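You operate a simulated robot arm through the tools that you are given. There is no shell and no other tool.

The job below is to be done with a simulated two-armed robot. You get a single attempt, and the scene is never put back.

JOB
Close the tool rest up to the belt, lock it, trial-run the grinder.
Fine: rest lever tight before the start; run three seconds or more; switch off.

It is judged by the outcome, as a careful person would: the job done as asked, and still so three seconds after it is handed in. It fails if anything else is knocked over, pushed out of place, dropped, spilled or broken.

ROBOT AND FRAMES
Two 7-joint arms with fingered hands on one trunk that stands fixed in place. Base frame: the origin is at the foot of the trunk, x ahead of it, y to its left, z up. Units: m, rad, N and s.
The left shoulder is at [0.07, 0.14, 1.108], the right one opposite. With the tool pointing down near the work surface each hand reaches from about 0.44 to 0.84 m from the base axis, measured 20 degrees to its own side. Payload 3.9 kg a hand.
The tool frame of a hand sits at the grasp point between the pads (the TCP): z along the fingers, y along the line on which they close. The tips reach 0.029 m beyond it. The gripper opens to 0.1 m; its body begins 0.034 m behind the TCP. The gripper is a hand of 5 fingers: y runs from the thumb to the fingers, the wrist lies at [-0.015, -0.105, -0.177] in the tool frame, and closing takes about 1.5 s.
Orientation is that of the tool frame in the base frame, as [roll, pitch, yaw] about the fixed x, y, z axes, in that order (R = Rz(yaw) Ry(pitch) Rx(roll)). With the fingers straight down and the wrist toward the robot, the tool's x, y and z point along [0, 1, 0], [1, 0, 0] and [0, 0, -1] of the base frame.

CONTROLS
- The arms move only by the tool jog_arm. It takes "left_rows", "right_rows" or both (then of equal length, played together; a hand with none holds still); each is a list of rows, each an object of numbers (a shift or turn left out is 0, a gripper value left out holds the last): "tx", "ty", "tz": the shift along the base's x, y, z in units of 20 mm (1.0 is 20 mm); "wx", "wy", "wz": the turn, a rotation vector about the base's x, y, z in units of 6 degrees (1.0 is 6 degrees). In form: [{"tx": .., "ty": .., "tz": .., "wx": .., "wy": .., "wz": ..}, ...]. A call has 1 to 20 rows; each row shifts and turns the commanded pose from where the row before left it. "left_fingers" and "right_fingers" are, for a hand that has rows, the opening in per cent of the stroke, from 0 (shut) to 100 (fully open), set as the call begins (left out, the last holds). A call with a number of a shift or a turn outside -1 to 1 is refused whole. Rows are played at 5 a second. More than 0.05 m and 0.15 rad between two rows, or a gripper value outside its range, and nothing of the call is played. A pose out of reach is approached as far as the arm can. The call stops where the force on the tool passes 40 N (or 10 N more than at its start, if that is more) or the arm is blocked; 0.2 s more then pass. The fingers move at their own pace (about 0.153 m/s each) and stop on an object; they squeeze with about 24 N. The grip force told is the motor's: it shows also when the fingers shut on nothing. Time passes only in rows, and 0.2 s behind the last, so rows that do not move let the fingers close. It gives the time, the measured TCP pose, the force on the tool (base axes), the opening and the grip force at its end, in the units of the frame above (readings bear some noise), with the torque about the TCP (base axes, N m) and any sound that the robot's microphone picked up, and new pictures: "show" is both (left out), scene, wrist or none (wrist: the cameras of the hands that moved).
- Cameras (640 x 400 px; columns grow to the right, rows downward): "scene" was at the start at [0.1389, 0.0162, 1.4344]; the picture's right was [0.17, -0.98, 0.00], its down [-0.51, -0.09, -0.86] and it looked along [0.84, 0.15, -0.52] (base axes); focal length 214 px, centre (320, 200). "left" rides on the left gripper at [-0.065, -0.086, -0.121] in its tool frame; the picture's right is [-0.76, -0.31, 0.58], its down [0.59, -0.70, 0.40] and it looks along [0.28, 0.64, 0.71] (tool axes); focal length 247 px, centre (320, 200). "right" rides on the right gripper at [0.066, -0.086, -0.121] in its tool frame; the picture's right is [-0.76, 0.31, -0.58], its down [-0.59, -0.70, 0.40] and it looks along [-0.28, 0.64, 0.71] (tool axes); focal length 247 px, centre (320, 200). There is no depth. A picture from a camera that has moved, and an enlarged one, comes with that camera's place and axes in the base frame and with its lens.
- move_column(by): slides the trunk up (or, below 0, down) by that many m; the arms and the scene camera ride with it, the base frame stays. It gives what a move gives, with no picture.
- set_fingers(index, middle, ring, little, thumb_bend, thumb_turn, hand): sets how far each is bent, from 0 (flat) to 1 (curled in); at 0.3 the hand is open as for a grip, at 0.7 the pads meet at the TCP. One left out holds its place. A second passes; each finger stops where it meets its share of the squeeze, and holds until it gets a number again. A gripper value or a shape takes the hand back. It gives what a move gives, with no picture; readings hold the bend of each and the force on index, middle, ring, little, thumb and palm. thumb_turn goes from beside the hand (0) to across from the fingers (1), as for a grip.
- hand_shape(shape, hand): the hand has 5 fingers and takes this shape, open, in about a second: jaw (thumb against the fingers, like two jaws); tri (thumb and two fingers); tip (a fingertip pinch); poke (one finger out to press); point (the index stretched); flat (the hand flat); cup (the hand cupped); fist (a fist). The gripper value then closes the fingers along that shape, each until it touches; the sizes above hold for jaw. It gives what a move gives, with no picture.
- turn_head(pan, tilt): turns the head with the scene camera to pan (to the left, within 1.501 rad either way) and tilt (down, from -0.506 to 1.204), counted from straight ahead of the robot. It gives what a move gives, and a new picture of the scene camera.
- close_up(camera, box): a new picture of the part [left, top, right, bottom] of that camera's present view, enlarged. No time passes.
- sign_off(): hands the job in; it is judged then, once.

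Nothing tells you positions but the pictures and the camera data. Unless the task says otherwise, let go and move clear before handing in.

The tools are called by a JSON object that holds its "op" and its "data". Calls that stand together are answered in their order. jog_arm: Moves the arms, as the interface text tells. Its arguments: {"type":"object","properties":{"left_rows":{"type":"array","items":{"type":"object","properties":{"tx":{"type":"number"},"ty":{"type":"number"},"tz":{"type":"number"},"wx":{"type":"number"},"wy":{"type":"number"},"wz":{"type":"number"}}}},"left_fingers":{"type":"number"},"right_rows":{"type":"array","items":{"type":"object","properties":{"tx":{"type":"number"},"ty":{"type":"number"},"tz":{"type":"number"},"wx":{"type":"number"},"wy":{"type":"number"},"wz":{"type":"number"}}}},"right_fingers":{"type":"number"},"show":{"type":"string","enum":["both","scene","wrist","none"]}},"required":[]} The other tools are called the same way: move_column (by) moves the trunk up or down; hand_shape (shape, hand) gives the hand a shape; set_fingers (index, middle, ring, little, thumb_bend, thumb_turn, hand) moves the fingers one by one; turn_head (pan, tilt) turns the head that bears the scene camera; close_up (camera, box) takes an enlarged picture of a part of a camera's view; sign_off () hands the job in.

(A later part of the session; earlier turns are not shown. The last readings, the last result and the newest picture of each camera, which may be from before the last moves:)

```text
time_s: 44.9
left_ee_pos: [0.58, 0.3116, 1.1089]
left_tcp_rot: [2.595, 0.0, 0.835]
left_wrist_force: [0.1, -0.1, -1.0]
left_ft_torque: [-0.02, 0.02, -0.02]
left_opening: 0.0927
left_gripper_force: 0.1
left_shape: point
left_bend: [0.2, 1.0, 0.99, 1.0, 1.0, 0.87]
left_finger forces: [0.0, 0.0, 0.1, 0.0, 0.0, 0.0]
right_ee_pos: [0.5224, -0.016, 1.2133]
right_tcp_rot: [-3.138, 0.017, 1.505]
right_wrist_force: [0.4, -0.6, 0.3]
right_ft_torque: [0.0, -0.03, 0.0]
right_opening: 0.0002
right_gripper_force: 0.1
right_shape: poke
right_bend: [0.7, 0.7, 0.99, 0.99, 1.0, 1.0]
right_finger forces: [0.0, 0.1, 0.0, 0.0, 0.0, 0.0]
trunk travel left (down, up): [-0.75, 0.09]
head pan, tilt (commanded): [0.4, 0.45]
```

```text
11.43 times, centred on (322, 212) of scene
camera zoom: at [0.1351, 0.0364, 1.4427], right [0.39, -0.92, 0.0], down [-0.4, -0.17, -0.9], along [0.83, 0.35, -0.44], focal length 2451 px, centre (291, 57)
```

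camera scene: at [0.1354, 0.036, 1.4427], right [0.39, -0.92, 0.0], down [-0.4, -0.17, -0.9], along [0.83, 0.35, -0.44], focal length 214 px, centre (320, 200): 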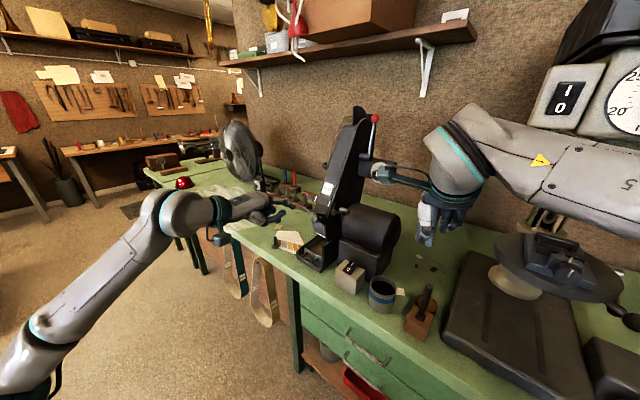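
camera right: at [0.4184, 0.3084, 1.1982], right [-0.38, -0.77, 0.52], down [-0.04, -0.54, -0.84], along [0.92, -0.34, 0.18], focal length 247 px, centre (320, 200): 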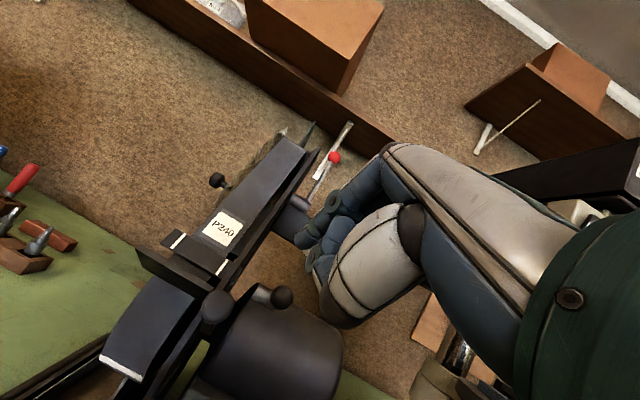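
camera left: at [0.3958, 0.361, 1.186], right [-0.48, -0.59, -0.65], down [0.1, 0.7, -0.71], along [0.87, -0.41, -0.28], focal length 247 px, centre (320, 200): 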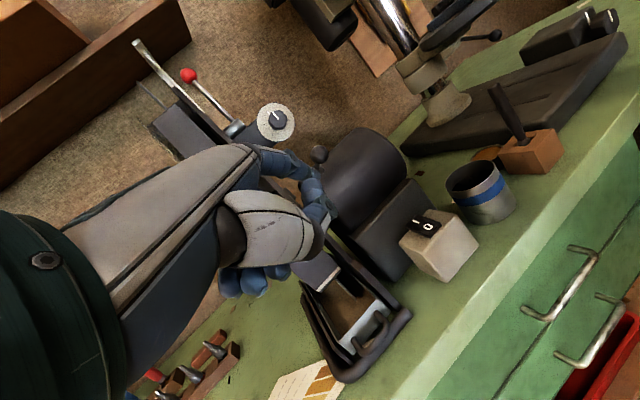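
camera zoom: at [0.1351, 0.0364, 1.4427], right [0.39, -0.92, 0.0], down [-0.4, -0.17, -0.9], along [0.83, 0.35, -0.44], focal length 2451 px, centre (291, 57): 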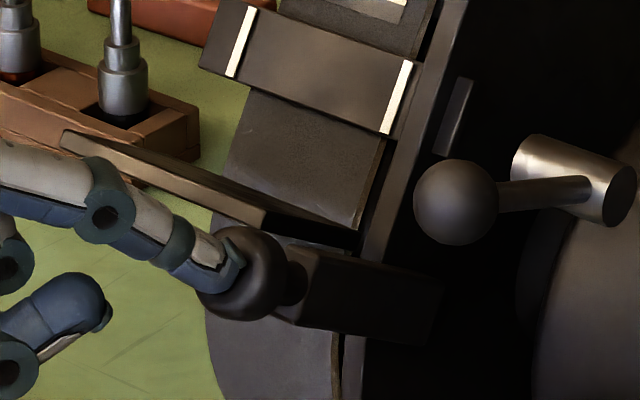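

Centred now but still no contact force. Continuing in 3 mm steps.

{"op": "jog_arm", "data": {"left_rows": [{"tx": 0.126, "ty": -0.038, "tz": -0.073}, {"tx": 0.126, "ty": -0.038, "tz": -0.073}], "show": "none"}}

{"op": "close_up", "data": {"camera": "scene", "box": [300, 195, 345, 230]}}

```text
time_s: 45.5
left_ee_pos: [0.5826, 0.3121, 1.1092]
left_tcp_rot: [2.588, -0.001, 0.834]
left_wrist_force: [-10.7, 7.7, 7.2]
left_ft_torque: [-0.58, -0.54, -0.26]
left_opening: 0.0
left_gripper_force: 0.0
left_shape: point
left_bend: [0.2, 1.0, 0.99, 1.0, 1.0, 0.87]
left_finger forces: [14.4, 0.1, 0.1, 0.0, 0.0, 0.1]
right_ee_pos: [0.5194, -0.0152, 1.2144]
right_tcp_rot: [3.141, 0.019, 1.507]
right_wrist_force: [-0.8, 0.8, 0.2]
right_ft_torque: [0.03, -0.05, 0.0]
right_opening: 0.0003
right_gripper_force: 0.2
right_shape: poke
right_bend: [0.7, 0.7, 0.99, 0.99, 1.0, 1.0]
right_finger forces: [0.1, 0.1, 0.0, 0.1, 0.0, 0.0]
trunk travel left (down, up): [-0.75, 0.09]
head pan, tilt (commanded): [0.4, 0.45]
```

```text
11.43 times, centred on (322, 212) of scene
camera zoom: at [0.1308, 0.0381, 1.4432], right [0.39, -0.92, 0.0], down [-0.4, -0.17, -0.9], along [0.83, 0.35, -0.43], focal length 2451 px, centre (291, 57)
```

zoom: 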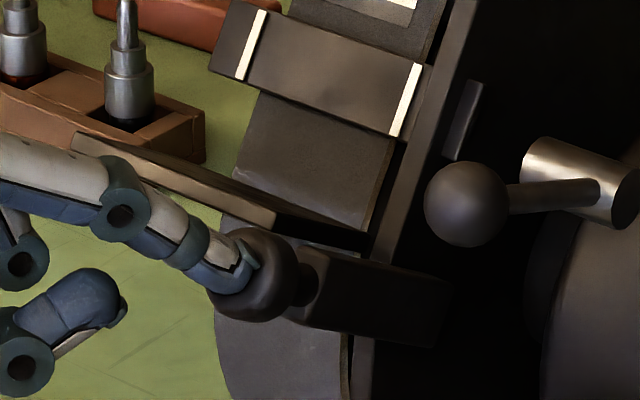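

Contact: about 15 N, roughly along the slide axis, and the rest hasn't moved yet. I'll press a bit more.

{"op": "jog_arm", "data": {"left_rows": [{"tx": 0.084, "ty": -0.025, "tz": -0.049}, {"tx": 0.084, "ty": -0.025, "tz": -0.049}], "show": "none"}}

{"op": "close_up", "data": {"camera": "scene", "box": [300, 195, 345, 230]}}

```text
time_s: 46.1
left_ee_pos: [0.5852, 0.3092, 1.1064]
left_tcp_rot: [2.591, -0.001, 0.833]
left_wrist_force: [-13.2, 6.4, 9.8]
left_ft_torque: [-0.7, -0.62, -0.52]
left_opening: 0.0001
left_gripper_force: 0.1
left_shape: point
left_bend: [0.18, 1.0, 0.99, 1.0, 1.0, 0.87]
left_finger forces: [18.0, 0.0, 0.0, 0.0, 0.0, 0.0]
right_ee_pos: [0.52, -0.0165, 1.215]
right_tcp_rot: [3.14, 0.017, 1.504]
right_wrist_force: [0.5, -1.0, -0.4]
right_ft_torque: [-0.02, -0.01, 0.0]
right_opening: 0.0
right_gripper_force: 0.0
right_shape: poke
right_bend: [0.7, 0.7, 0.99, 0.99, 1.0, 1.0]
right_finger forces: [0.1, 0.0, 0.0, 0.0, 0.1, 0.1]
trunk travel left (down, up): [-0.75, 0.09]
head pan, tilt (commanded): [0.4, 0.45]
```

```text
11.43 times, centred on (322, 212) of scene
camera zoom: at [0.1313, 0.0367, 1.4432], right [0.39, -0.92, 0.0], down [-0.4, -0.17, -0.9], along [0.83, 0.35, -0.43], focal length 2451 px, centre (291, 57)
```

zoom: 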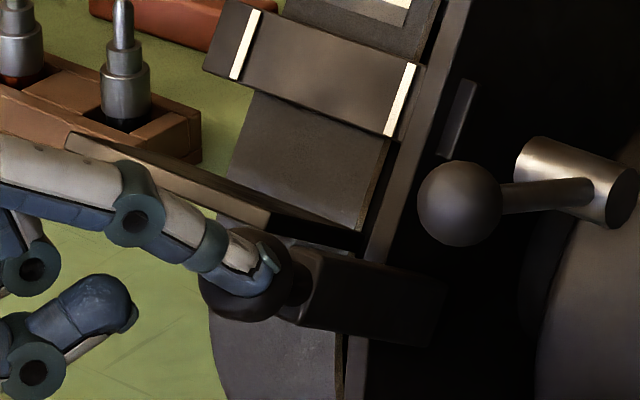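

The fingertip slid on the knob at about 17 N and the rest stayed put, so I won't push harder. The lever may be holding it, or it needs a better grip. I'll back the left hand off and reshape the right hand to pinch the lever ball, to find out which way it moves.

{"op": "jog_arm", "data": {"left_rows": [{"tx": -0.42, "ty": 0.13, "tz": 0.25}, {"tx": -0.8, "ty": 0.4, "tz": 0.4}, {"tx": -0.8, "ty": 0.6, "tz": 0.4}, {"tx": -0.5, "ty": 0.8}], "show": "none"}}

{"op": "hand_shape", "data": {"hand": "right", "shape": "tip"}}

{"op": "close_up", "data": {"camera": "scene", "box": [300, 195, 345, 230]}}

{"op": "close_up", "data": {"camera": "right", "box": [240, 130, 440, 350]}}

```text
time_s: 47.1
left_ee_pos: [0.5369, 0.3478, 1.1246]
left_tcp_rot: [2.595, 0.001, 0.835]
left_wrist_force: [-0.2, -0.8, 0.2]
left_ft_torque: [-0.01, -0.03, 0.01]
left_opening: 0.0002
left_gripper_force: 0.2
left_shape: point
left_bend: [0.2, 1.0, 0.99, 1.0, 1.0, 0.87]
left_finger forces: [0.0, 0.1, 0.0, 0.0, 0.1, 0.0]
right_ee_pos: [0.5226, -0.0172, 1.213]
right_tcp_rot: [-3.14, 0.019, 1.504]
right_wrist_force: [-0.7, -0.6, 0.2]
right_ft_torque: [-0.05, 0.02, 0.0]
right_opening: 0.0001
right_gripper_force: 0.1
right_shape: poke
right_bend: [0.7, 0.7, 0.99, 0.99, 1.0, 1.0]
right_finger forces: [0.0, 0.0, 0.0, 0.1, 0.0, 0.0]
trunk travel left (down, up): [-0.75, 0.09]
head pan, tilt (commanded): [0.4, 0.45]
```

```text
time_s: 48.0
left_ee_pos: [0.5376, 0.3474, 1.1244]
left_tcp_rot: [2.594, 0.0, 0.833]
left_wrist_force: [0.0, -0.5, -0.4]
left_ft_torque: [-0.01, 0.01, -0.04]
left_opening: 0.0001
left_gripper_force: 0.0
left_shape: point
left_bend: [0.2, 1.0, 0.99, 1.0, 1.0, 0.87]
left_finger forces: [0.1, 0.1, 0.0, 0.0, 0.0, 0.0]
right_ee_pos: [0.5233, -0.0167, 1.213]
right_tcp_rot: [-3.139, 0.018, 1.504]
right_wrist_force: [0.3, 0.5, -0.5]
right_ft_torque: [0.0, -0.02, -0.02]
right_opening: 0.0999
right_gripper_force: 0.0
right_shape: tip
right_bend: [0.3, 0.98, 0.99, 0.99, 0.3, 0.98]
right_finger forces: [0.0, 0.0, 0.1, 0.1, 0.0, 0.0]
trunk travel left (down, up): [-0.75, 0.09]
head pan, tilt (commanded): [0.4, 0.45]
```

```text
11.43 times, centred on (322, 212) of scene
camera zoom: at [0.1351, 0.0363, 1.4427], right [0.39, -0.92, 0.0], down [-0.4, -0.17, -0.9], along [0.83, 0.35, -0.44], focal length 2451 px, centre (291, 57)
```

zoom: 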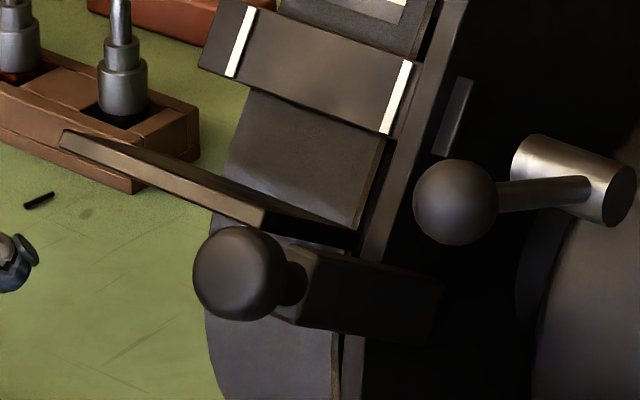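

```text
1.82 times, centred on (340, 240) of right
camera zoom: at [0.4421, 0.0554, 1.3331], right [0.26, -0.77, 0.59], down [-0.74, -0.55, -0.39], along [0.62, -0.34, -0.71], focal length 449 px, centre (284, 127)
```

zoom: 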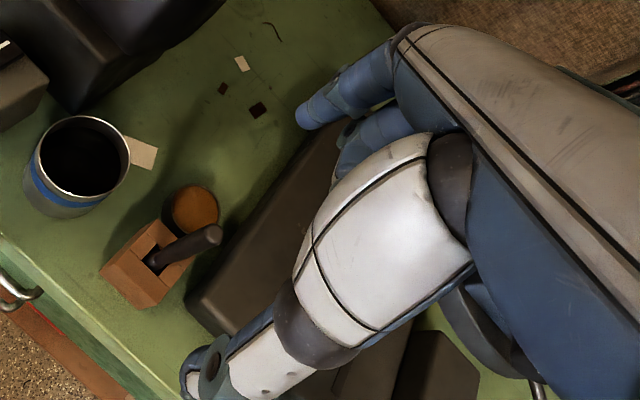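

The rest is exactly where it was. Now I'll turn the right hand so its pinch axis is parallel to the lever's pivot, then tilt it slightly forward.

{"op": "jog_arm", "data": {"right_rows": [{"wz": 1, "tz": 0.3}, {"wz": 1, "tz": 0.3}, {"wz": 1, "tz": 0.3}, {"wz": 1, "tz": 0.3, "ty": 0.3}, {"wz": 1, "ty": 0.3}, {"wz": 1, "ty": 0.3}, {"wz": 1, "ty": 0.3}, {"wz": 1, "ty": 0.3}, {"wz": 1, "ty": 0.3}, {"wz": 1, "ty": 0.3}, {"wz": 1, "ty": 0.3}, {"wz": 1, "ty": 0.3}, {"wz": 1, "ty": 0.3}, {"wx": -0.29, "wy": -0.957, "ty": 0.3}, {"wx": -0.29, "wy": -0.957, "ty": 0.3}, {"wx": -0.29, "wy": -0.957, "ty": 0.3}, {"wx": -0.29, "wy": -0.957, "ty": 0.3}, {"wx": -0.29, "wy": -0.957, "ty": 0.3}], "show": "both"}}

```text
time_s: 51.8
left_ee_pos: [0.5366, 0.3491, 1.1245]
left_tcp_rot: [2.593, 0.0, 0.835]
left_wrist_force: [-0.7, 0.5, -1.1]
left_ft_torque: [-0.01, -0.01, 0.01]
left_opening: 0.0
left_gripper_force: 0.1
left_shape: point
left_bend: [0.2, 1.0, 0.99, 1.0, 1.0, 0.87]
left_finger forces: [0.0, 0.0, 0.0, 0.0, 0.0, 0.0]
right_ee_pos: [0.5216, 0.0221, 1.2371]
right_tcp_rot: [2.723, 0.346, 1.9]
right_wrist_force: [0.7, 0.3, 0.4]
right_ft_torque: [-0.01, -0.02, 0.0]
right_opening: 0.0998
right_gripper_force: 0.2
right_shape: tip
right_bend: [0.3, 0.98, 0.99, 0.99, 0.3, 0.98]
right_finger forces: [0.1, 0.1, 0.0, 0.0, 0.1, 0.0]
right hand out of reach, approached as far as the arm can: row 5, 6, 7, 8, 9, 10, 11, 12, 13
trunk travel left (down, up): [-0.75, 0.09]
head pan, tilt (commanded): [0.4, 0.45]
camera scene: at [0.1345, 0.0368, 1.4428], right [0.39, -0.92, 0.0], down [-0.4, -0.17, -0.9], along [0.83, 0.35, -0.44], focal length 214 px, centre (320, 200)
camera right: at [0.3742, 0.0634, 1.286], right [0.2, -0.45, 0.87], down [-0.21, -0.89, -0.41], along [0.96, -0.1, -0.27], focal length 247 px, centre (320, 200)
```

scene: 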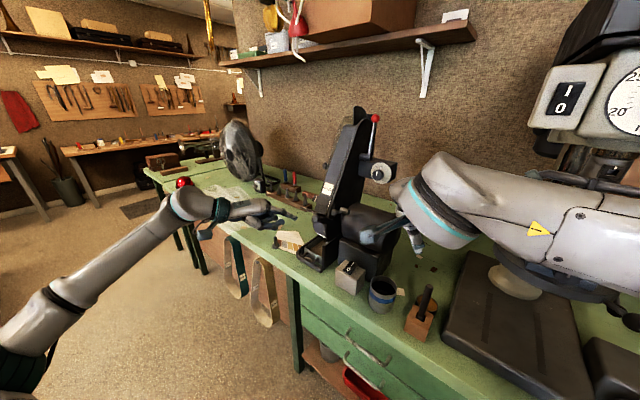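
right: 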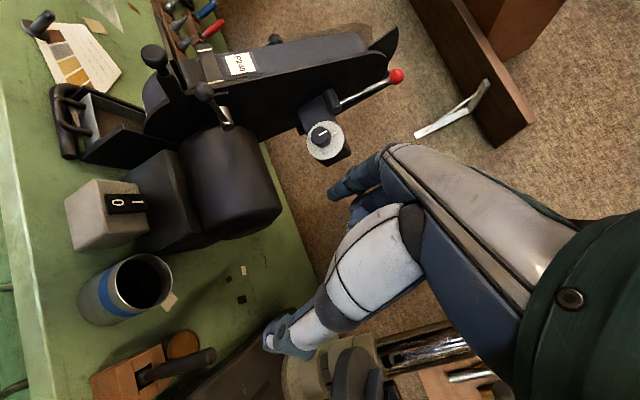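

The right wrist can't turn that far. The left hand can turn the way I need (thumb left, index right of the ball), as it did earlier. I'll back the left hand off, reshape to "tip" and turn it into that pose.

{"op": "jog_arm", "data": {"left_rows": [{"tx": -0.4, "ty": 0.4, "tz": 1, "wx": 0.7, "wy": 0.776}, {"tx": -0.4, "ty": 0.4, "tz": 1, "wx": 0.7, "wy": 0.776}, {"tx": -0.4, "ty": 0.4, "tz": 1, "wx": 0.7, "wy": 0.776}, {"tx": -0.4, "ty": 0.4, "tz": 1, "wx": 0.7, "wy": 0.776}, {"tx": -0.4, "ty": 0.4, "tz": 1, "wx": 0.7, "wy": 0.776}, {"wz": -1}, {"wz": -1}, {"wz": -1}, {"wz": -1}, {"wz": -1}, {"wz": -1}, {"wz": -1}, {"wz": -1}], "right_rows": [{"tx": -0.3, "ty": -0.5}, {"tx": -0.3, "ty": -0.5}, {"ty": -0.5}, {"ty": -0.5}, {"ty": -0.5}, {"ty": -0.5}, {"ty": -0.5}, {}, {}, {}, {}, {}, {}], "show": "scene"}}

{"op": "hand_shape", "data": {"hand": "left", "shape": "tip"}}

```text
time_s: 54.6
left_ee_pos: [0.4983, 0.3881, 1.2241]
left_tcp_rot: [-3.14, 0.005, 0.0]
left_wrist_force: [-0.6, -0.3, 0.2]
left_ft_torque: [0.01, 0.01, -0.03]
left_opening: 0.0003
left_gripper_force: 0.1
left_shape: point
left_bend: [0.2, 1.0, 0.99, 1.0, 1.0, 0.87]
left_finger forces: [0.0, 0.1, 0.0, 0.0, 0.0, 0.0]
right_ee_pos: [0.512, -0.0495, 1.2371]
right_tcp_rot: [2.726, 0.342, 1.9]
right_wrist_force: [-0.3, 0.2, 0.5]
right_ft_torque: [0.01, 0.01, 0.02]
right_opening: 0.1001
right_gripper_force: 0.0
right_shape: tip
right_bend: [0.3, 0.98, 0.99, 0.99, 0.3, 0.98]
right_finger forces: [0.0, 0.1, 0.1, 0.1, 0.0, 0.0]
trunk travel left (down, up): [-0.75, 0.09]
head pan, tilt (commanded): [0.4, 0.45]
camera scene: at [0.1356, 0.0357, 1.4427], right [0.39, -0.92, 0.0], down [-0.4, -0.17, -0.9], along [0.83, 0.35, -0.44], focal length 214 px, centre (320, 200)
```

scene: 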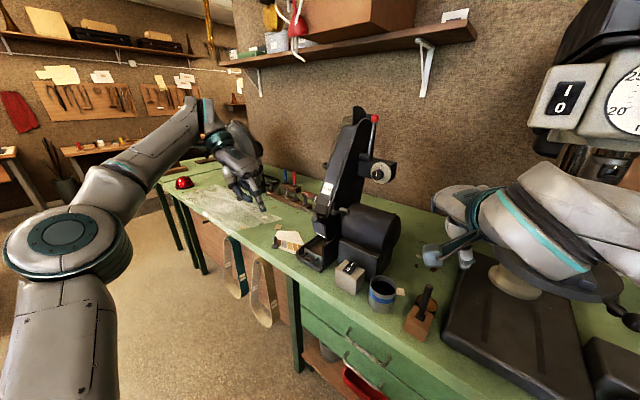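

```text
time_s: 55.5
left_ee_pos: [0.4974, 0.3878, 1.2246]
left_tcp_rot: [-3.14, 0.003, -0.003]
left_wrist_force: [-0.2, 0.3, 0.0]
left_ft_torque: [-0.01, -0.02, 0.0]
left_opening: 0.0998
left_gripper_force: 0.0
left_shape: tip
left_bend: [0.3, 0.98, 0.99, 0.99, 0.3, 0.97]
left_finger forces: [0.1, 0.0, 0.0, 0.0, 0.0, 0.0]
right_ee_pos: [0.5115, -0.0481, 1.2365]
right_tcp_rot: [2.723, 0.345, 1.897]
right_wrist_force: [-0.7, -1.3, 0.3]
right_ft_torque: [0.0, 0.0, -0.03]
right_opening: 0.0998
right_gripper_force: 0.0
right_shape: tip
right_bend: [0.3, 0.98, 0.99, 0.99, 0.3, 0.98]
right_finger forces: [0.0, 0.1, 0.0, 0.1, 0.0, 0.0]
trunk travel left (down, up): [-0.75, 0.09]
head pan, tilt (commanded): [0.4, 0.45]
```

The left hand reached that orientation. I'll add the last bit of turn and the forward tilt, then check where index and thumb sit.

{"op": "jog_arm", "data": {"left_rows": [{"wz": -1}, {"wz": -1}, {"wz": -0.8}, {"wx": -0.29, "wy": -0.957}, {"wx": -0.29, "wy": -0.957}, {"wx": -0.29, "wy": -0.957}, {"wx": -0.29, "wy": -0.957}, {"wx": -0.29, "wy": -0.957}, {"wx": -0.29, "wy": -0.957}, {"wx": -0.29, "wy": -0.957}], "show": "both"}}

{"op": "close_up", "data": {"camera": "scene", "box": [200, 130, 340, 230]}}

```text
time_s: 57.7
left_ee_pos: [0.4983, 0.3883, 1.2238]
left_tcp_rot: [2.975, -0.718, -0.043]
left_wrist_force: [0.2, -0.5, -0.7]
left_ft_torque: [0.0, 0.01, 0.01]
left_opening: 0.0999
left_gripper_force: 0.1
left_shape: tip
left_bend: [0.3, 0.98, 0.99, 0.99, 0.3, 0.98]
left_finger forces: [0.0, 0.0, 0.0, 0.0, 0.1, 0.0]
left hand out of reach, approached as far as the arm can: row 2, 3
right_ee_pos: [0.5112, -0.048, 1.2372]
right_tcp_rot: [2.725, 0.344, 1.899]
right_wrist_force: [-0.1, -0.3, -0.3]
right_ft_torque: [0.02, 0.01, 0.04]
right_opening: 0.0998
right_gripper_force: 0.2
right_shape: tip
right_bend: [0.3, 0.98, 0.99, 0.99, 0.3, 0.98]
right_finger forces: [0.0, 0.2, 0.0, 0.0, 0.1, 0.0]
trunk travel left (down, up): [-0.75, 0.09]
head pan, tilt (commanded): [0.4, 0.45]
camera scene: at [0.1345, 0.0371, 1.4428], right [0.39, -0.92, 0.0], down [-0.4, -0.17, -0.9], along [0.83, 0.35, -0.44], focal length 214 px, centre (320, 200)
camera left: at [0.3826, 0.4973, 1.2611], right [-0.15, 0.21, -0.96], down [0.81, 0.59, 0.0], along [0.57, -0.78, -0.26], focal length 247 px, centre (320, 200)
```

scene: 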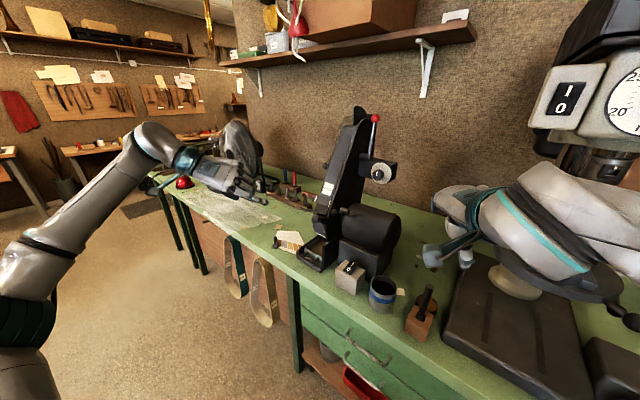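
left: 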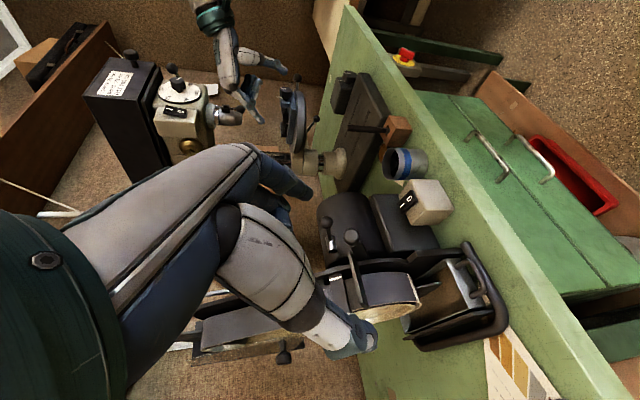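

```text
4.00 times, centred on (270, 180) of scene
camera zoom: at [0.1345, 0.0371, 1.4428], right [0.39, -0.92, 0.0], down [-0.4, -0.17, -0.9], along [0.83, 0.35, -0.44], focal length 858 px, centre (520, 280)
```

zoom: 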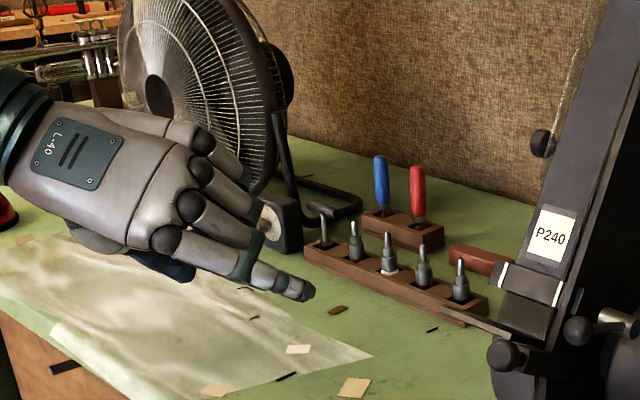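

The hand is now oriented with the pinch axis nearly parallel to the grinder's axle, pointing forward and down. I'll move to about 7 cm short of the rest knob with the fingers part closed.

{"op": "jog_arm", "data": {"left_rows": [{"tx": 0.57, "ty": -0.845, "tz": -0.34}, {"tx": 0.57, "ty": -0.845, "tz": -0.34}, {"tx": 0.57, "ty": -0.845, "tz": -0.34}, {"tx": 0.57, "ty": -0.845, "tz": -0.34}, {"tx": 0.57, "ty": -0.845, "tz": -0.34}, {"tx": 0.57, "ty": -0.845, "tz": -0.34}, {"tx": 0.57, "ty": -0.845, "tz": -0.34}], "left_fingers": 60, "show": "both"}}

{"op": "close_up", "data": {"camera": "scene", "box": [270, 165, 360, 240]}}

{"op": "close_up", "data": {"camera": "left", "box": [240, 140, 440, 360]}}

```text
time_s: 59.3
left_ee_pos: [0.5788, 0.2687, 1.1753]
left_tcp_rot: [2.978, -0.713, -0.048]
left_wrist_force: [-0.2, 0.0, -0.6]
left_ft_torque: [-0.01, -0.01, 0.02]
left_opening: 0.0604
left_gripper_force: 0.1
left_shape: tip
left_bend: [0.45, 0.98, 0.99, 0.99, 0.3, 1.0]
left_finger forces: [0.1, 0.0, 0.0, 0.0, 0.0, 0.1]
right_ee_pos: [0.5122, -0.0491, 1.238]
right_tcp_rot: [2.724, 0.344, 1.898]
right_wrist_force: [-0.6, -0.7, 0.2]
right_ft_torque: [0.0, 0.01, 0.01]
right_opening: 0.1001
right_gripper_force: 0.1
right_shape: tip
right_bend: [0.3, 0.98, 0.99, 0.99, 0.3, 0.98]
right_finger forces: [0.0, 0.1, 0.0, 0.1, 0.0, 0.1]
trunk travel left (down, up): [-0.75, 0.09]
head pan, tilt (commanded): [0.4, 0.45]
camera scene: at [0.1357, 0.0358, 1.4427], right [0.39, -0.92, 0.0], down [-0.4, -0.17, -0.9], along [0.83, 0.35, -0.44], focal length 214 px, centre (320, 200)
camera left: at [0.464, 0.3775, 1.2132], right [-0.16, 0.22, -0.96], down [0.81, 0.59, 0.0], along [0.57, -0.78, -0.27], focal length 247 px, centre (320, 200)
```

scene: 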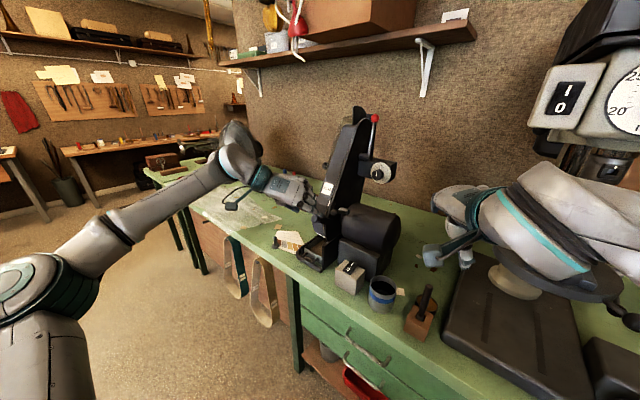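
left: 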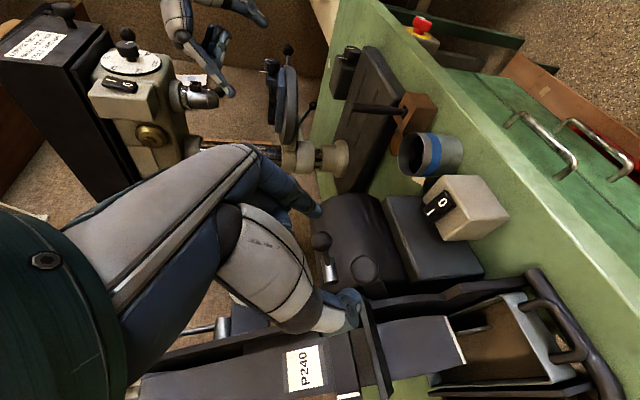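

```text
5.33 times, centred on (315, 202) of scene
camera zoom: at [0.1357, 0.0358, 1.4427], right [0.39, -0.92, 0.0], down [-0.4, -0.17, -0.9], along [0.83, 0.35, -0.44], focal length 1144 px, centre (347, 187)
```

zoom: 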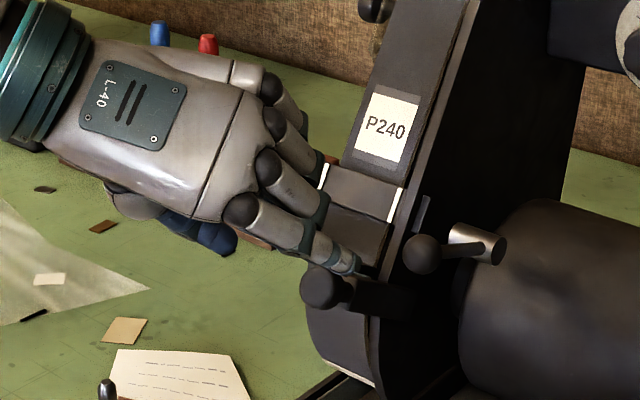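

```text
1.82 times, centred on (340, 250) of left
camera zoom: at [0.464, 0.3775, 1.2132], right [-0.16, 0.22, -0.96], down [0.81, 0.59, 0.0], along [0.57, -0.78, -0.27], focal length 449 px, centre (284, 109)
```

zoom: 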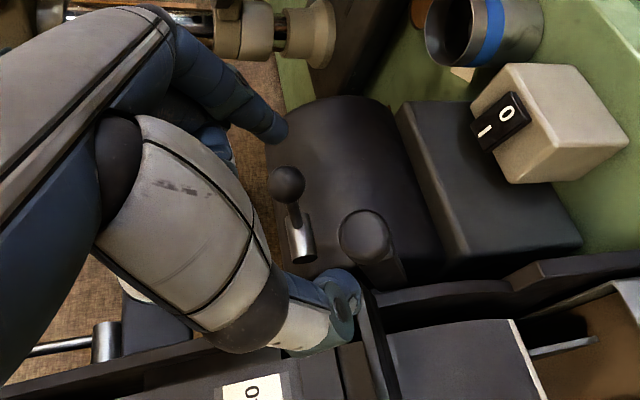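

The knob lies right on the pinch axis ahead, with the index passing right of it and the thumb left. I'll advance in two steps.

{"op": "jog_arm", "data": {"left_rows": [{"tx": 0.33, "ty": -0.06, "tz": -0.37}, {"tx": 0.33, "ty": -0.06, "tz": -0.37}, {"tx": 0.33, "ty": -0.06, "tz": -0.37}], "show": "none"}}

{"op": "close_up", "data": {"camera": "scene", "box": [285, 180, 360, 235]}}

{"op": "close_up", "data": {"camera": "left", "box": [280, 180, 400, 340]}}

```text
time_s: 60.1
left_ee_pos: [0.5967, 0.2663, 1.155]
left_tcp_rot: [2.978, -0.716, -0.044]
left_wrist_force: [0.0, 0.2, -0.4]
left_ft_torque: [0.01, -0.01, -0.01]
left_opening: 0.0602
left_gripper_force: 0.0
left_shape: tip
left_bend: [0.45, 0.98, 0.99, 0.99, 0.3, 1.0]
left_finger forces: [0.0, 0.0, 0.0, 0.1, 0.1, 0.0]
right_ee_pos: [0.5105, -0.0482, 1.2383]
right_tcp_rot: [2.724, 0.344, 1.897]
right_wrist_force: [0.8, -0.2, 0.0]
right_ft_torque: [0.0, 0.01, 0.02]
right_opening: 0.0999
right_gripper_force: 0.1
right_shape: tip
right_bend: [0.3, 0.98, 0.99, 0.99, 0.3, 0.98]
right_finger forces: [0.0, 0.1, 0.0, 0.1, 0.1, 0.1]
trunk travel left (down, up): [-0.75, 0.09]
head pan, tilt (commanded): [0.4, 0.45]
```

```text
7.27 times, centred on (322, 208) of scene
camera zoom: at [0.1352, 0.0364, 1.4427], right [0.39, -0.92, 0.0], down [-0.4, -0.17, -0.9], along [0.83, 0.35, -0.44], focal length 1560 px, centre (302, 146)
```

zoom: 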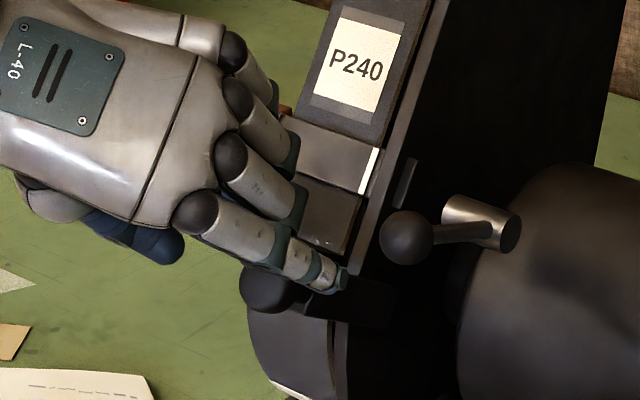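

```text
2.50 times, centred on (340, 260) of left
camera zoom: at [0.4831, 0.3753, 1.1913], right [-0.15, 0.22, -0.96], down [0.81, 0.59, 0.0], along [0.57, -0.78, -0.27], focal length 617 px, centre (270, 50)
```

zoom: 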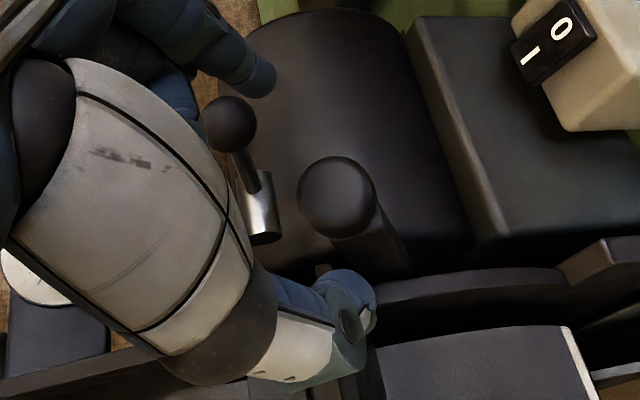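

Still clear on all sides. I'll advance the last 3 cm so the pads straddle the knob.

{"op": "jog_arm", "data": {"left_rows": [{"tx": 0.342, "ty": -0.115, "tz": -0.396}, {"tx": 0.342, "ty": -0.115, "tz": -0.396}, {"tx": 0.342, "ty": -0.115, "tz": -0.396}], "show": "none"}}

{"op": "close_up", "data": {"camera": "scene", "box": [285, 180, 360, 235]}}

{"op": "close_up", "data": {"camera": "left", "box": [280, 180, 400, 340]}}

```text
time_s: 60.9
left_ee_pos: [0.6167, 0.2588, 1.1313]
left_tcp_rot: [2.975, -0.715, -0.044]
left_wrist_force: [-0.4, -0.2, 0.7]
left_ft_torque: [0.0, 0.01, 0.0]
left_opening: 0.0603
left_gripper_force: 0.1
left_shape: tip
left_bend: [0.45, 0.98, 0.99, 0.99, 0.3, 1.0]
left_finger forces: [0.0, 0.0, 0.1, 0.1, 0.0, 0.0]
right_ee_pos: [0.512, -0.0485, 1.236]
right_tcp_rot: [2.726, 0.344, 1.901]
right_wrist_force: [0.2, 0.0, 0.3]
right_ft_torque: [-0.01, 0.01, -0.01]
right_opening: 0.0997
right_gripper_force: 0.0
right_shape: tip
right_bend: [0.3, 0.98, 0.99, 0.99, 0.3, 0.98]
right_finger forces: [0.1, 0.0, 0.1, 0.0, 0.0, 0.1]
trunk travel left (down, up): [-0.75, 0.09]
head pan, tilt (commanded): [0.4, 0.45]
```

```text
7.27 times, centred on (322, 208) of scene
camera zoom: at [0.1353, 0.0363, 1.4427], right [0.39, -0.92, 0.0], down [-0.4, -0.17, -0.9], along [0.83, 0.35, -0.44], focal length 1560 px, centre (302, 146)
```

zoom: 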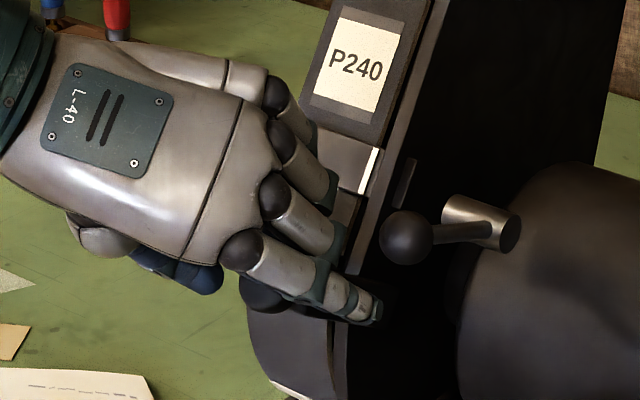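

```text
2.50 times, centred on (340, 260) of left
camera zoom: at [0.5034, 0.3679, 1.1676], right [-0.16, 0.21, -0.96], down [0.81, 0.59, 0.0], along [0.57, -0.78, -0.26], focal length 617 px, centre (270, 50)
```

zoom: 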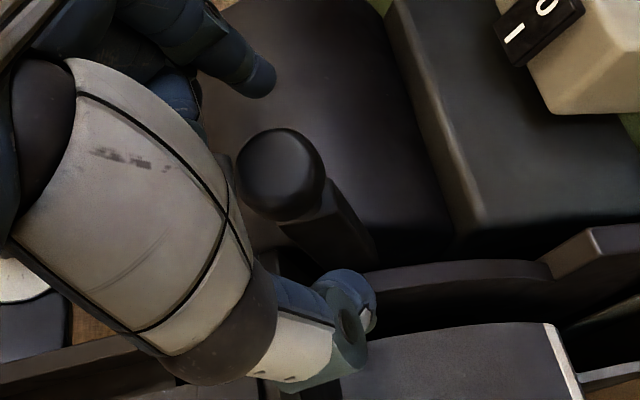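

The knob is squarely between index and thumb. Closing the pinch.

{"op": "jog_arm", "data": {"left_rows": [{}, {}, {}, {}, {}, {}, {}, {}], "left_fingers": 0, "show": "none"}}

{"op": "close_up", "data": {"camera": "scene", "box": [285, 180, 360, 235]}}

{"op": "close_up", "data": {"camera": "left", "box": [280, 180, 400, 340]}}

```text
time_s: 62.7
left_ee_pos: [0.6187, 0.258, 1.129]
left_tcp_rot: [2.978, -0.715, -0.045]
left_wrist_force: [0.6, -2.7, -4.9]
left_ft_torque: [0.0, 0.02, -0.04]
left_opening: 0.0158
left_gripper_force: 23.9
left_shape: tip
left_bend: [0.65, 1.0, 1.0, 1.0, 0.52, 1.0]
left_finger forces: [23.5, 0.0, 0.0, 0.1, 20.5, 0.0]
right_ee_pos: [0.512, -0.0488, 1.2382]
right_tcp_rot: [2.725, 0.343, 1.9]
right_wrist_force: [-0.2, 0.2, -0.6]
right_ft_torque: [-0.01, -0.04, 0.0]
right_opening: 0.1
right_gripper_force: 0.1
right_shape: tip
right_bend: [0.3, 0.98, 0.99, 0.99, 0.3, 0.98]
right_finger forces: [0.0, 0.0, 0.0, 0.1, 0.1, 0.0]
trunk travel left (down, up): [-0.75, 0.09]
head pan, tilt (commanded): [0.4, 0.45]
```

```text
7.27 times, centred on (322, 208) of scene
camera zoom: at [0.1362, 0.0361, 1.4426], right [0.39, -0.92, 0.0], down [-0.4, -0.17, -0.9], along [0.83, 0.35, -0.44], focal length 1560 px, centre (302, 146)
```

zoom: 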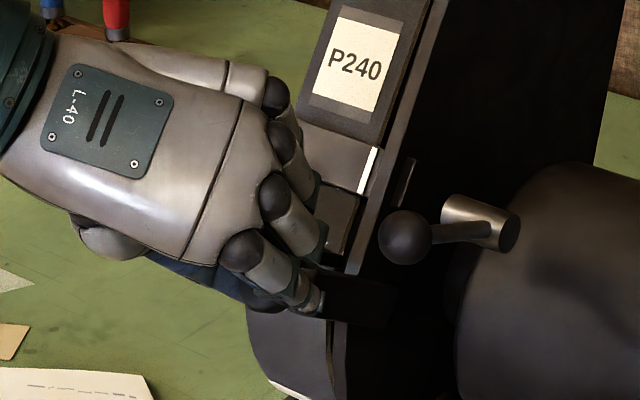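

```text
2.50 times, centred on (340, 260) of left
camera zoom: at [0.5041, 0.3676, 1.1672], right [-0.16, 0.22, -0.96], down [0.81, 0.59, 0.0], along [0.57, -0.78, -0.27], focal length 617 px, centre (270, 50)
```

zoom: 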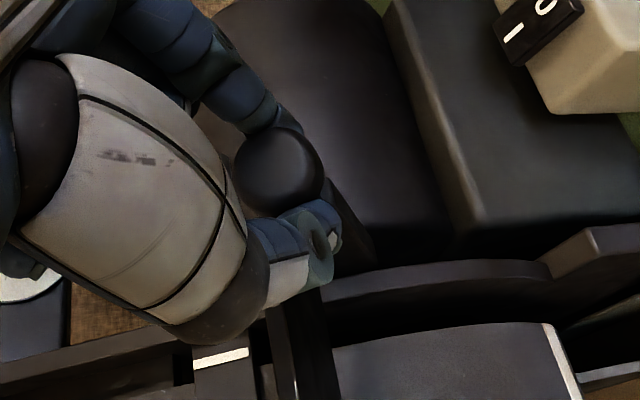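

The knob is firmly pinched (about 22 N). Now I'll try moving it along the slide direction in 2 mm steps and watch force and position.

{"op": "jog_arm", "data": {"left_rows": [{"tx": 0.0837, "ty": -0.0254, "tz": -0.0485}, {"tx": 0.0837, "ty": -0.0254, "tz": -0.0485}, {"tx": 0.0837, "ty": -0.0254, "tz": -0.0485}, {"tx": 0.0837, "ty": -0.0254, "tz": -0.0485}], "show": "none"}}

{"op": "close_up", "data": {"camera": "scene", "box": [285, 180, 360, 235]}}

{"op": "close_up", "data": {"camera": "left", "box": [280, 180, 400, 340]}}

```text
time_s: 63.7
left_ee_pos: [0.6214, 0.2566, 1.1291]
left_tcp_rot: [2.975, -0.718, -0.044]
left_wrist_force: [-12.5, 2.0, 1.3]
left_ft_torque: [-0.03, 0.15, -0.07]
left_opening: 0.0157
left_gripper_force: 23.9
left_shape: tip
left_bend: [0.66, 1.0, 1.0, 1.0, 0.52, 1.0]
left_finger forces: [22.8, 0.0, 0.0, 0.0, 20.1, 0.0]
right_ee_pos: [0.5075, -0.0487, 1.2394]
right_tcp_rot: [2.723, 0.346, 1.899]
right_wrist_force: [-0.4, -0.3, -0.6]
right_ft_torque: [-0.02, -0.01, 0.0]
right_opening: 0.0998
right_gripper_force: 0.0
right_shape: tip
right_bend: [0.3, 0.98, 0.99, 0.99, 0.3, 0.98]
right_finger forces: [0.0, 0.1, 0.0, 0.0, 0.0, 0.0]
trunk travel left (down, up): [-0.75, 0.09]
head pan, tilt (commanded): [0.4, 0.45]
```

```text
7.27 times, centred on (322, 208) of scene
camera zoom: at [0.1311, 0.0367, 1.4432], right [0.39, -0.92, 0.0], down [-0.4, -0.17, -0.9], along [0.83, 0.35, -0.43], focal length 1560 px, centre (302, 146)
```

zoom: 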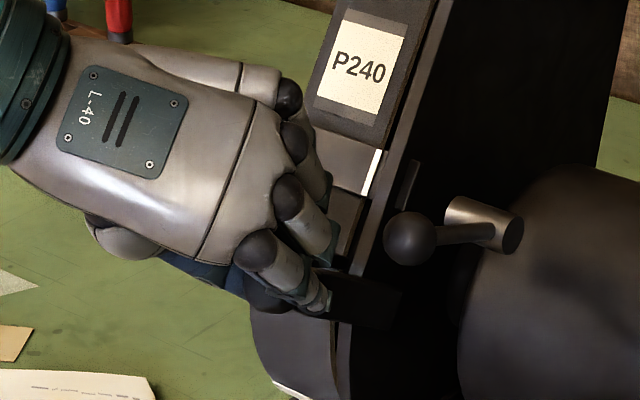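

```text
2.50 times, centred on (340, 260) of left
camera zoom: at [0.5068, 0.366, 1.1661], right [-0.15, 0.21, -0.96], down [0.81, 0.59, 0.0], along [0.57, -0.78, -0.26], focal length 617 px, centre (270, 50)
```

zoom: 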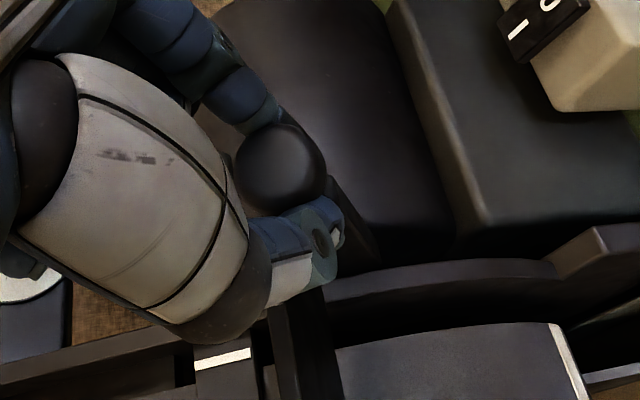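

Only body sway so far, at 12 N. I'll increase gently to about 25 N and see whether it breaks free.

{"op": "jog_arm", "data": {"left_rows": [{"tx": 0.0837, "ty": -0.0254, "tz": -0.0485}, {"tx": 0.0837, "ty": -0.0254, "tz": -0.0485}, {"tx": 0.0837, "ty": -0.0254, "tz": -0.0485}], "show": "none"}}

{"op": "close_up", "data": {"camera": "left", "box": [280, 180, 400, 340]}}

```text
time_s: 64.5
left_ee_pos: [0.6253, 0.2537, 1.128]
left_tcp_rot: [2.977, -0.718, -0.047]
left_wrist_force: [-14.0, -1.0, 6.4]
left_ft_torque: [-0.04, 0.1, -0.03]
left_opening: 0.0155
left_gripper_force: 23.7
left_shape: tip
left_bend: [0.72, 1.0, 1.0, 1.0, 0.74, 1.0]
left_finger forces: [25.1, 0.1, 0.0, 0.0, 20.1, 0.0]
right_ee_pos: [0.507, -0.0492, 1.2389]
right_tcp_rot: [2.721, 0.345, 1.897]
right_wrist_force: [-0.6, -0.4, 0.7]
right_ft_torque: [-0.02, 0.03, 0.02]
right_opening: 0.1
right_gripper_force: 0.0
right_shape: tip
right_bend: [0.3, 0.98, 0.99, 0.99, 0.3, 0.98]
right_finger forces: [0.0, 0.0, 0.1, 0.0, 0.0, 0.0]
trunk travel left (down, up): [-0.75, 0.09]
head pan, tilt (commanded): [0.4, 0.45]
```

```text
2.50 times, centred on (340, 260) of left
camera zoom: at [0.5113, 0.3639, 1.1634], right [-0.15, 0.21, -0.96], down [0.81, 0.59, 0.01], along [0.57, -0.78, -0.26], focal length 617 px, centre (270, 50)
```

zoom: 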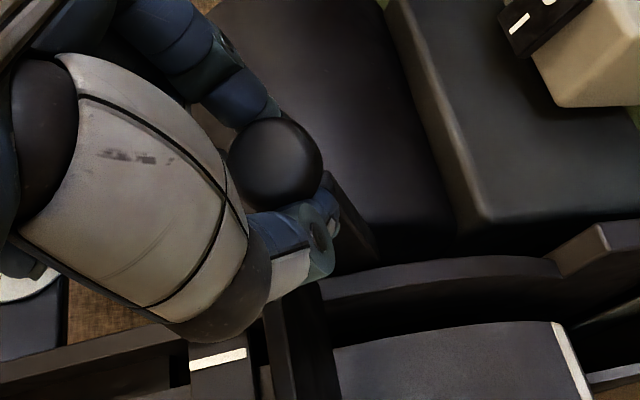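

The pinch crept forward over the knob and the rest still hasn't moved at about 15 N, so it seems to be held. I'll let go, back off, and use the same hand pose to try the lever.

{"op": "jog_arm", "data": {"left_rows": [{"tx": -0.25, "ty": 0.076, "tz": 0.145}, {}, {}, {}, {}], "left_fingers": 60, "show": "none"}}

{"op": "jog_arm", "data": {"left_rows": [{"tx": -0.6, "ty": 0.18, "tz": 0.7}, {"tx": -0.6, "ty": 0.18, "tz": 0.7}, {"tx": -0.6, "ty": 0.18, "tz": 0.7}, {"tx": -0.6, "ty": 0.18, "tz": 0.7}], "show": "none"}}

{"op": "close_up", "data": {"camera": "scene", "box": [285, 170, 375, 235]}}

{"op": "close_up", "data": {"camera": "right", "box": [60, 0, 340, 200]}}

```text
time_s: 65.7
left_ee_pos: [0.6251, 0.2558, 1.1269]
left_tcp_rot: [2.98, -0.715, -0.047]
left_wrist_force: [-0.4, -0.4, -0.5]
left_ft_torque: [0.01, -0.01, 0.0]
left_opening: 0.0598
left_gripper_force: 0.1
left_shape: tip
left_bend: [0.45, 0.98, 0.99, 0.99, 0.31, 1.0]
left_finger forces: [0.0, 0.0, 0.1, 0.0, 0.1, 0.0]
right_ee_pos: [0.5115, -0.0496, 1.2378]
right_tcp_rot: [2.727, 0.345, 1.899]
right_wrist_force: [-0.1, 0.2, -0.1]
right_ft_torque: [0.02, -0.01, -0.01]
right_opening: 0.0998
right_gripper_force: 0.0
right_shape: tip
right_bend: [0.3, 0.98, 0.99, 0.99, 0.3, 0.98]
right_finger forces: [0.1, 0.0, 0.0, 0.0, 0.0, 0.0]
trunk travel left (down, up): [-0.75, 0.09]
head pan, tilt (commanded): [0.4, 0.45]
```

```text
time_s: 66.7
left_ee_pos: [0.5766, 0.271, 1.1833]
left_tcp_rot: [2.977, -0.717, -0.046]
left_wrist_force: [0.8, -0.8, 0.3]
left_ft_torque: [-0.01, -0.01, -0.02]
left_opening: 0.06
left_gripper_force: 0.1
left_shape: tip
left_bend: [0.45, 0.98, 0.99, 0.99, 0.3, 1.0]
left_finger forces: [0.0, 0.0, 0.0, 0.0, 0.0, 0.1]
right_ee_pos: [0.5098, -0.0483, 1.2375]
right_tcp_rot: [2.725, 0.342, 1.9]
right_wrist_force: [0.5, -0.4, -0.3]
right_ft_torque: [-0.01, -0.02, 0.05]
right_opening: 0.0997
right_gripper_force: 0.0
right_shape: tip
right_bend: [0.3, 0.98, 0.99, 0.99, 0.3, 0.98]
right_finger forces: [0.1, 0.1, 0.0, 0.1, 0.0, 0.1]
trunk travel left (down, up): [-0.75, 0.09]
head pan, tilt (commanded): [0.4, 0.45]
```

```text
6.15 times, centred on (330, 202) of scene
camera zoom: at [0.134, 0.0364, 1.4428], right [0.39, -0.92, 0.0], down [-0.4, -0.17, -0.9], along [0.83, 0.35, -0.43], focal length 1320 px, centre (258, 185)
```

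zoom: 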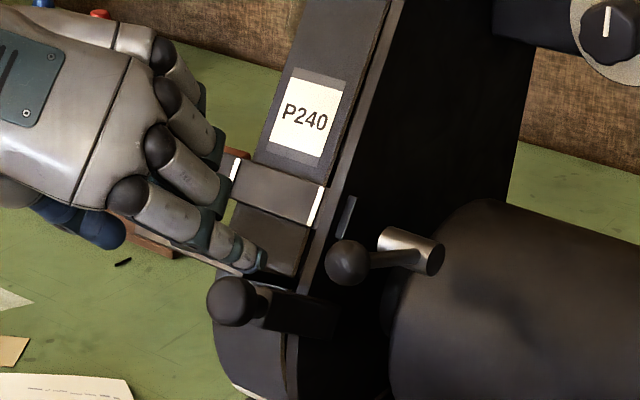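

```text
2.00 times, centred on (200, 100) of right
camera zoom: at [0.3617, -0.0073, 1.2869], right [0.2, -0.45, 0.87], down [-0.21, -0.89, -0.41], along [0.96, -0.1, -0.27], focal length 494 px, centre (560, 400)
```

zoom: 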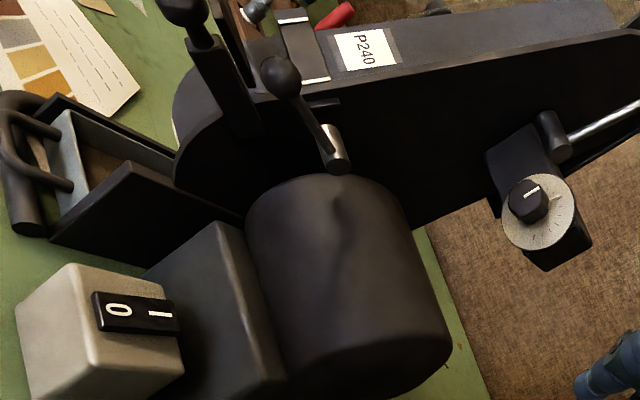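

The rest is unmoved. Next I'll bring the same pinch over the lever ball: up, right, then in, stopping 7 cm short.

{"op": "jog_arm", "data": {"left_rows": [{"tz": 0.9}, {"ty": -0.87}, {"ty": -0.87}, {"ty": -0.87}, {"tx": 0.97, "tz": -0.1}], "left_fingers": 48, "show": "none"}}

{"op": "close_up", "data": {"camera": "scene", "box": [285, 165, 375, 230]}}

{"op": "close_up", "data": {"camera": "left", "box": [240, 140, 440, 360]}}

{"op": "close_up", "data": {"camera": "right", "box": [60, 0, 340, 200]}}

```text
time_s: 67.9
left_ee_pos: [0.597, 0.2185, 1.1982]
left_tcp_rot: [2.977, -0.714, -0.044]
left_wrist_force: [0.9, 0.1, -0.5]
left_ft_torque: [0.02, 0.0, 0.03]
left_opening: 0.048
left_gripper_force: 0.2
left_shape: tip
left_bend: [0.45, 0.98, 0.99, 0.99, 0.38, 1.0]
left_finger forces: [0.1, 0.0, 0.1, 0.1, 0.0, 0.0]
right_ee_pos: [0.5131, -0.0489, 1.2364]
right_tcp_rot: [2.727, 0.342, 1.901]
right_wrist_force: [0.4, 0.3, 0.6]
right_ft_torque: [0.01, 0.04, 0.03]
right_opening: 0.0997
right_gripper_force: 0.1
right_shape: tip
right_bend: [0.3, 0.98, 0.99, 0.99, 0.3, 0.98]
right_finger forces: [0.0, 0.1, 0.0, 0.0, 0.0, 0.0]
trunk travel left (down, up): [-0.75, 0.09]
head pan, tilt (commanded): [0.4, 0.45]
```

```text
6.15 times, centred on (330, 198) of scene
camera zoom: at [0.1366, 0.0362, 1.4426], right [0.39, -0.92, 0.0], down [-0.4, -0.17, -0.9], along [0.83, 0.35, -0.44], focal length 1320 px, centre (258, 215)
```

zoom: 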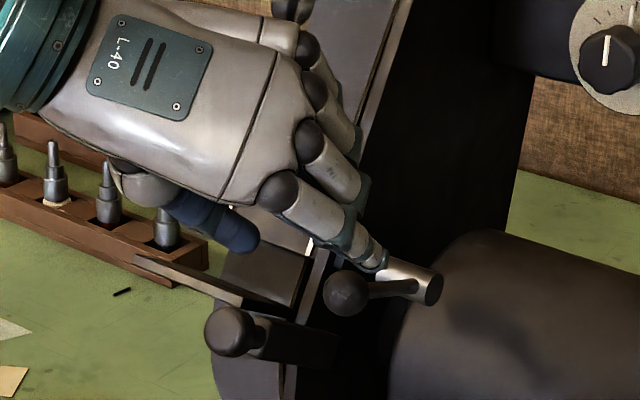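

```text
1.82 times, centred on (340, 250) of left
camera zoom: at [0.4826, 0.3277, 1.2352], right [-0.16, 0.21, -0.96], down [0.81, 0.59, 0.0], along [0.57, -0.78, -0.27], focal length 449 px, centre (284, 109)
```

zoom: 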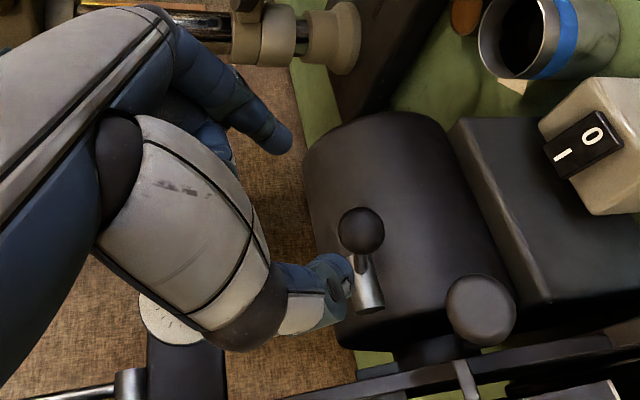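

```text
2.00 times, centred on (200, 100) of right
camera zoom: at [0.3641, -0.0076, 1.2861], right [0.2, -0.45, 0.87], down [-0.21, -0.89, -0.41], along [0.96, -0.1, -0.27], focal length 494 px, centre (560, 400)
```

zoom: 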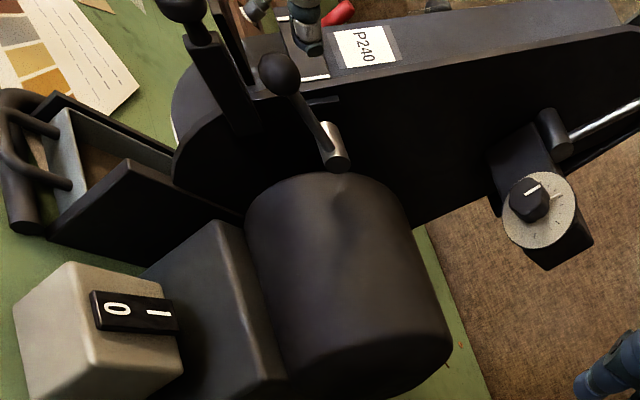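

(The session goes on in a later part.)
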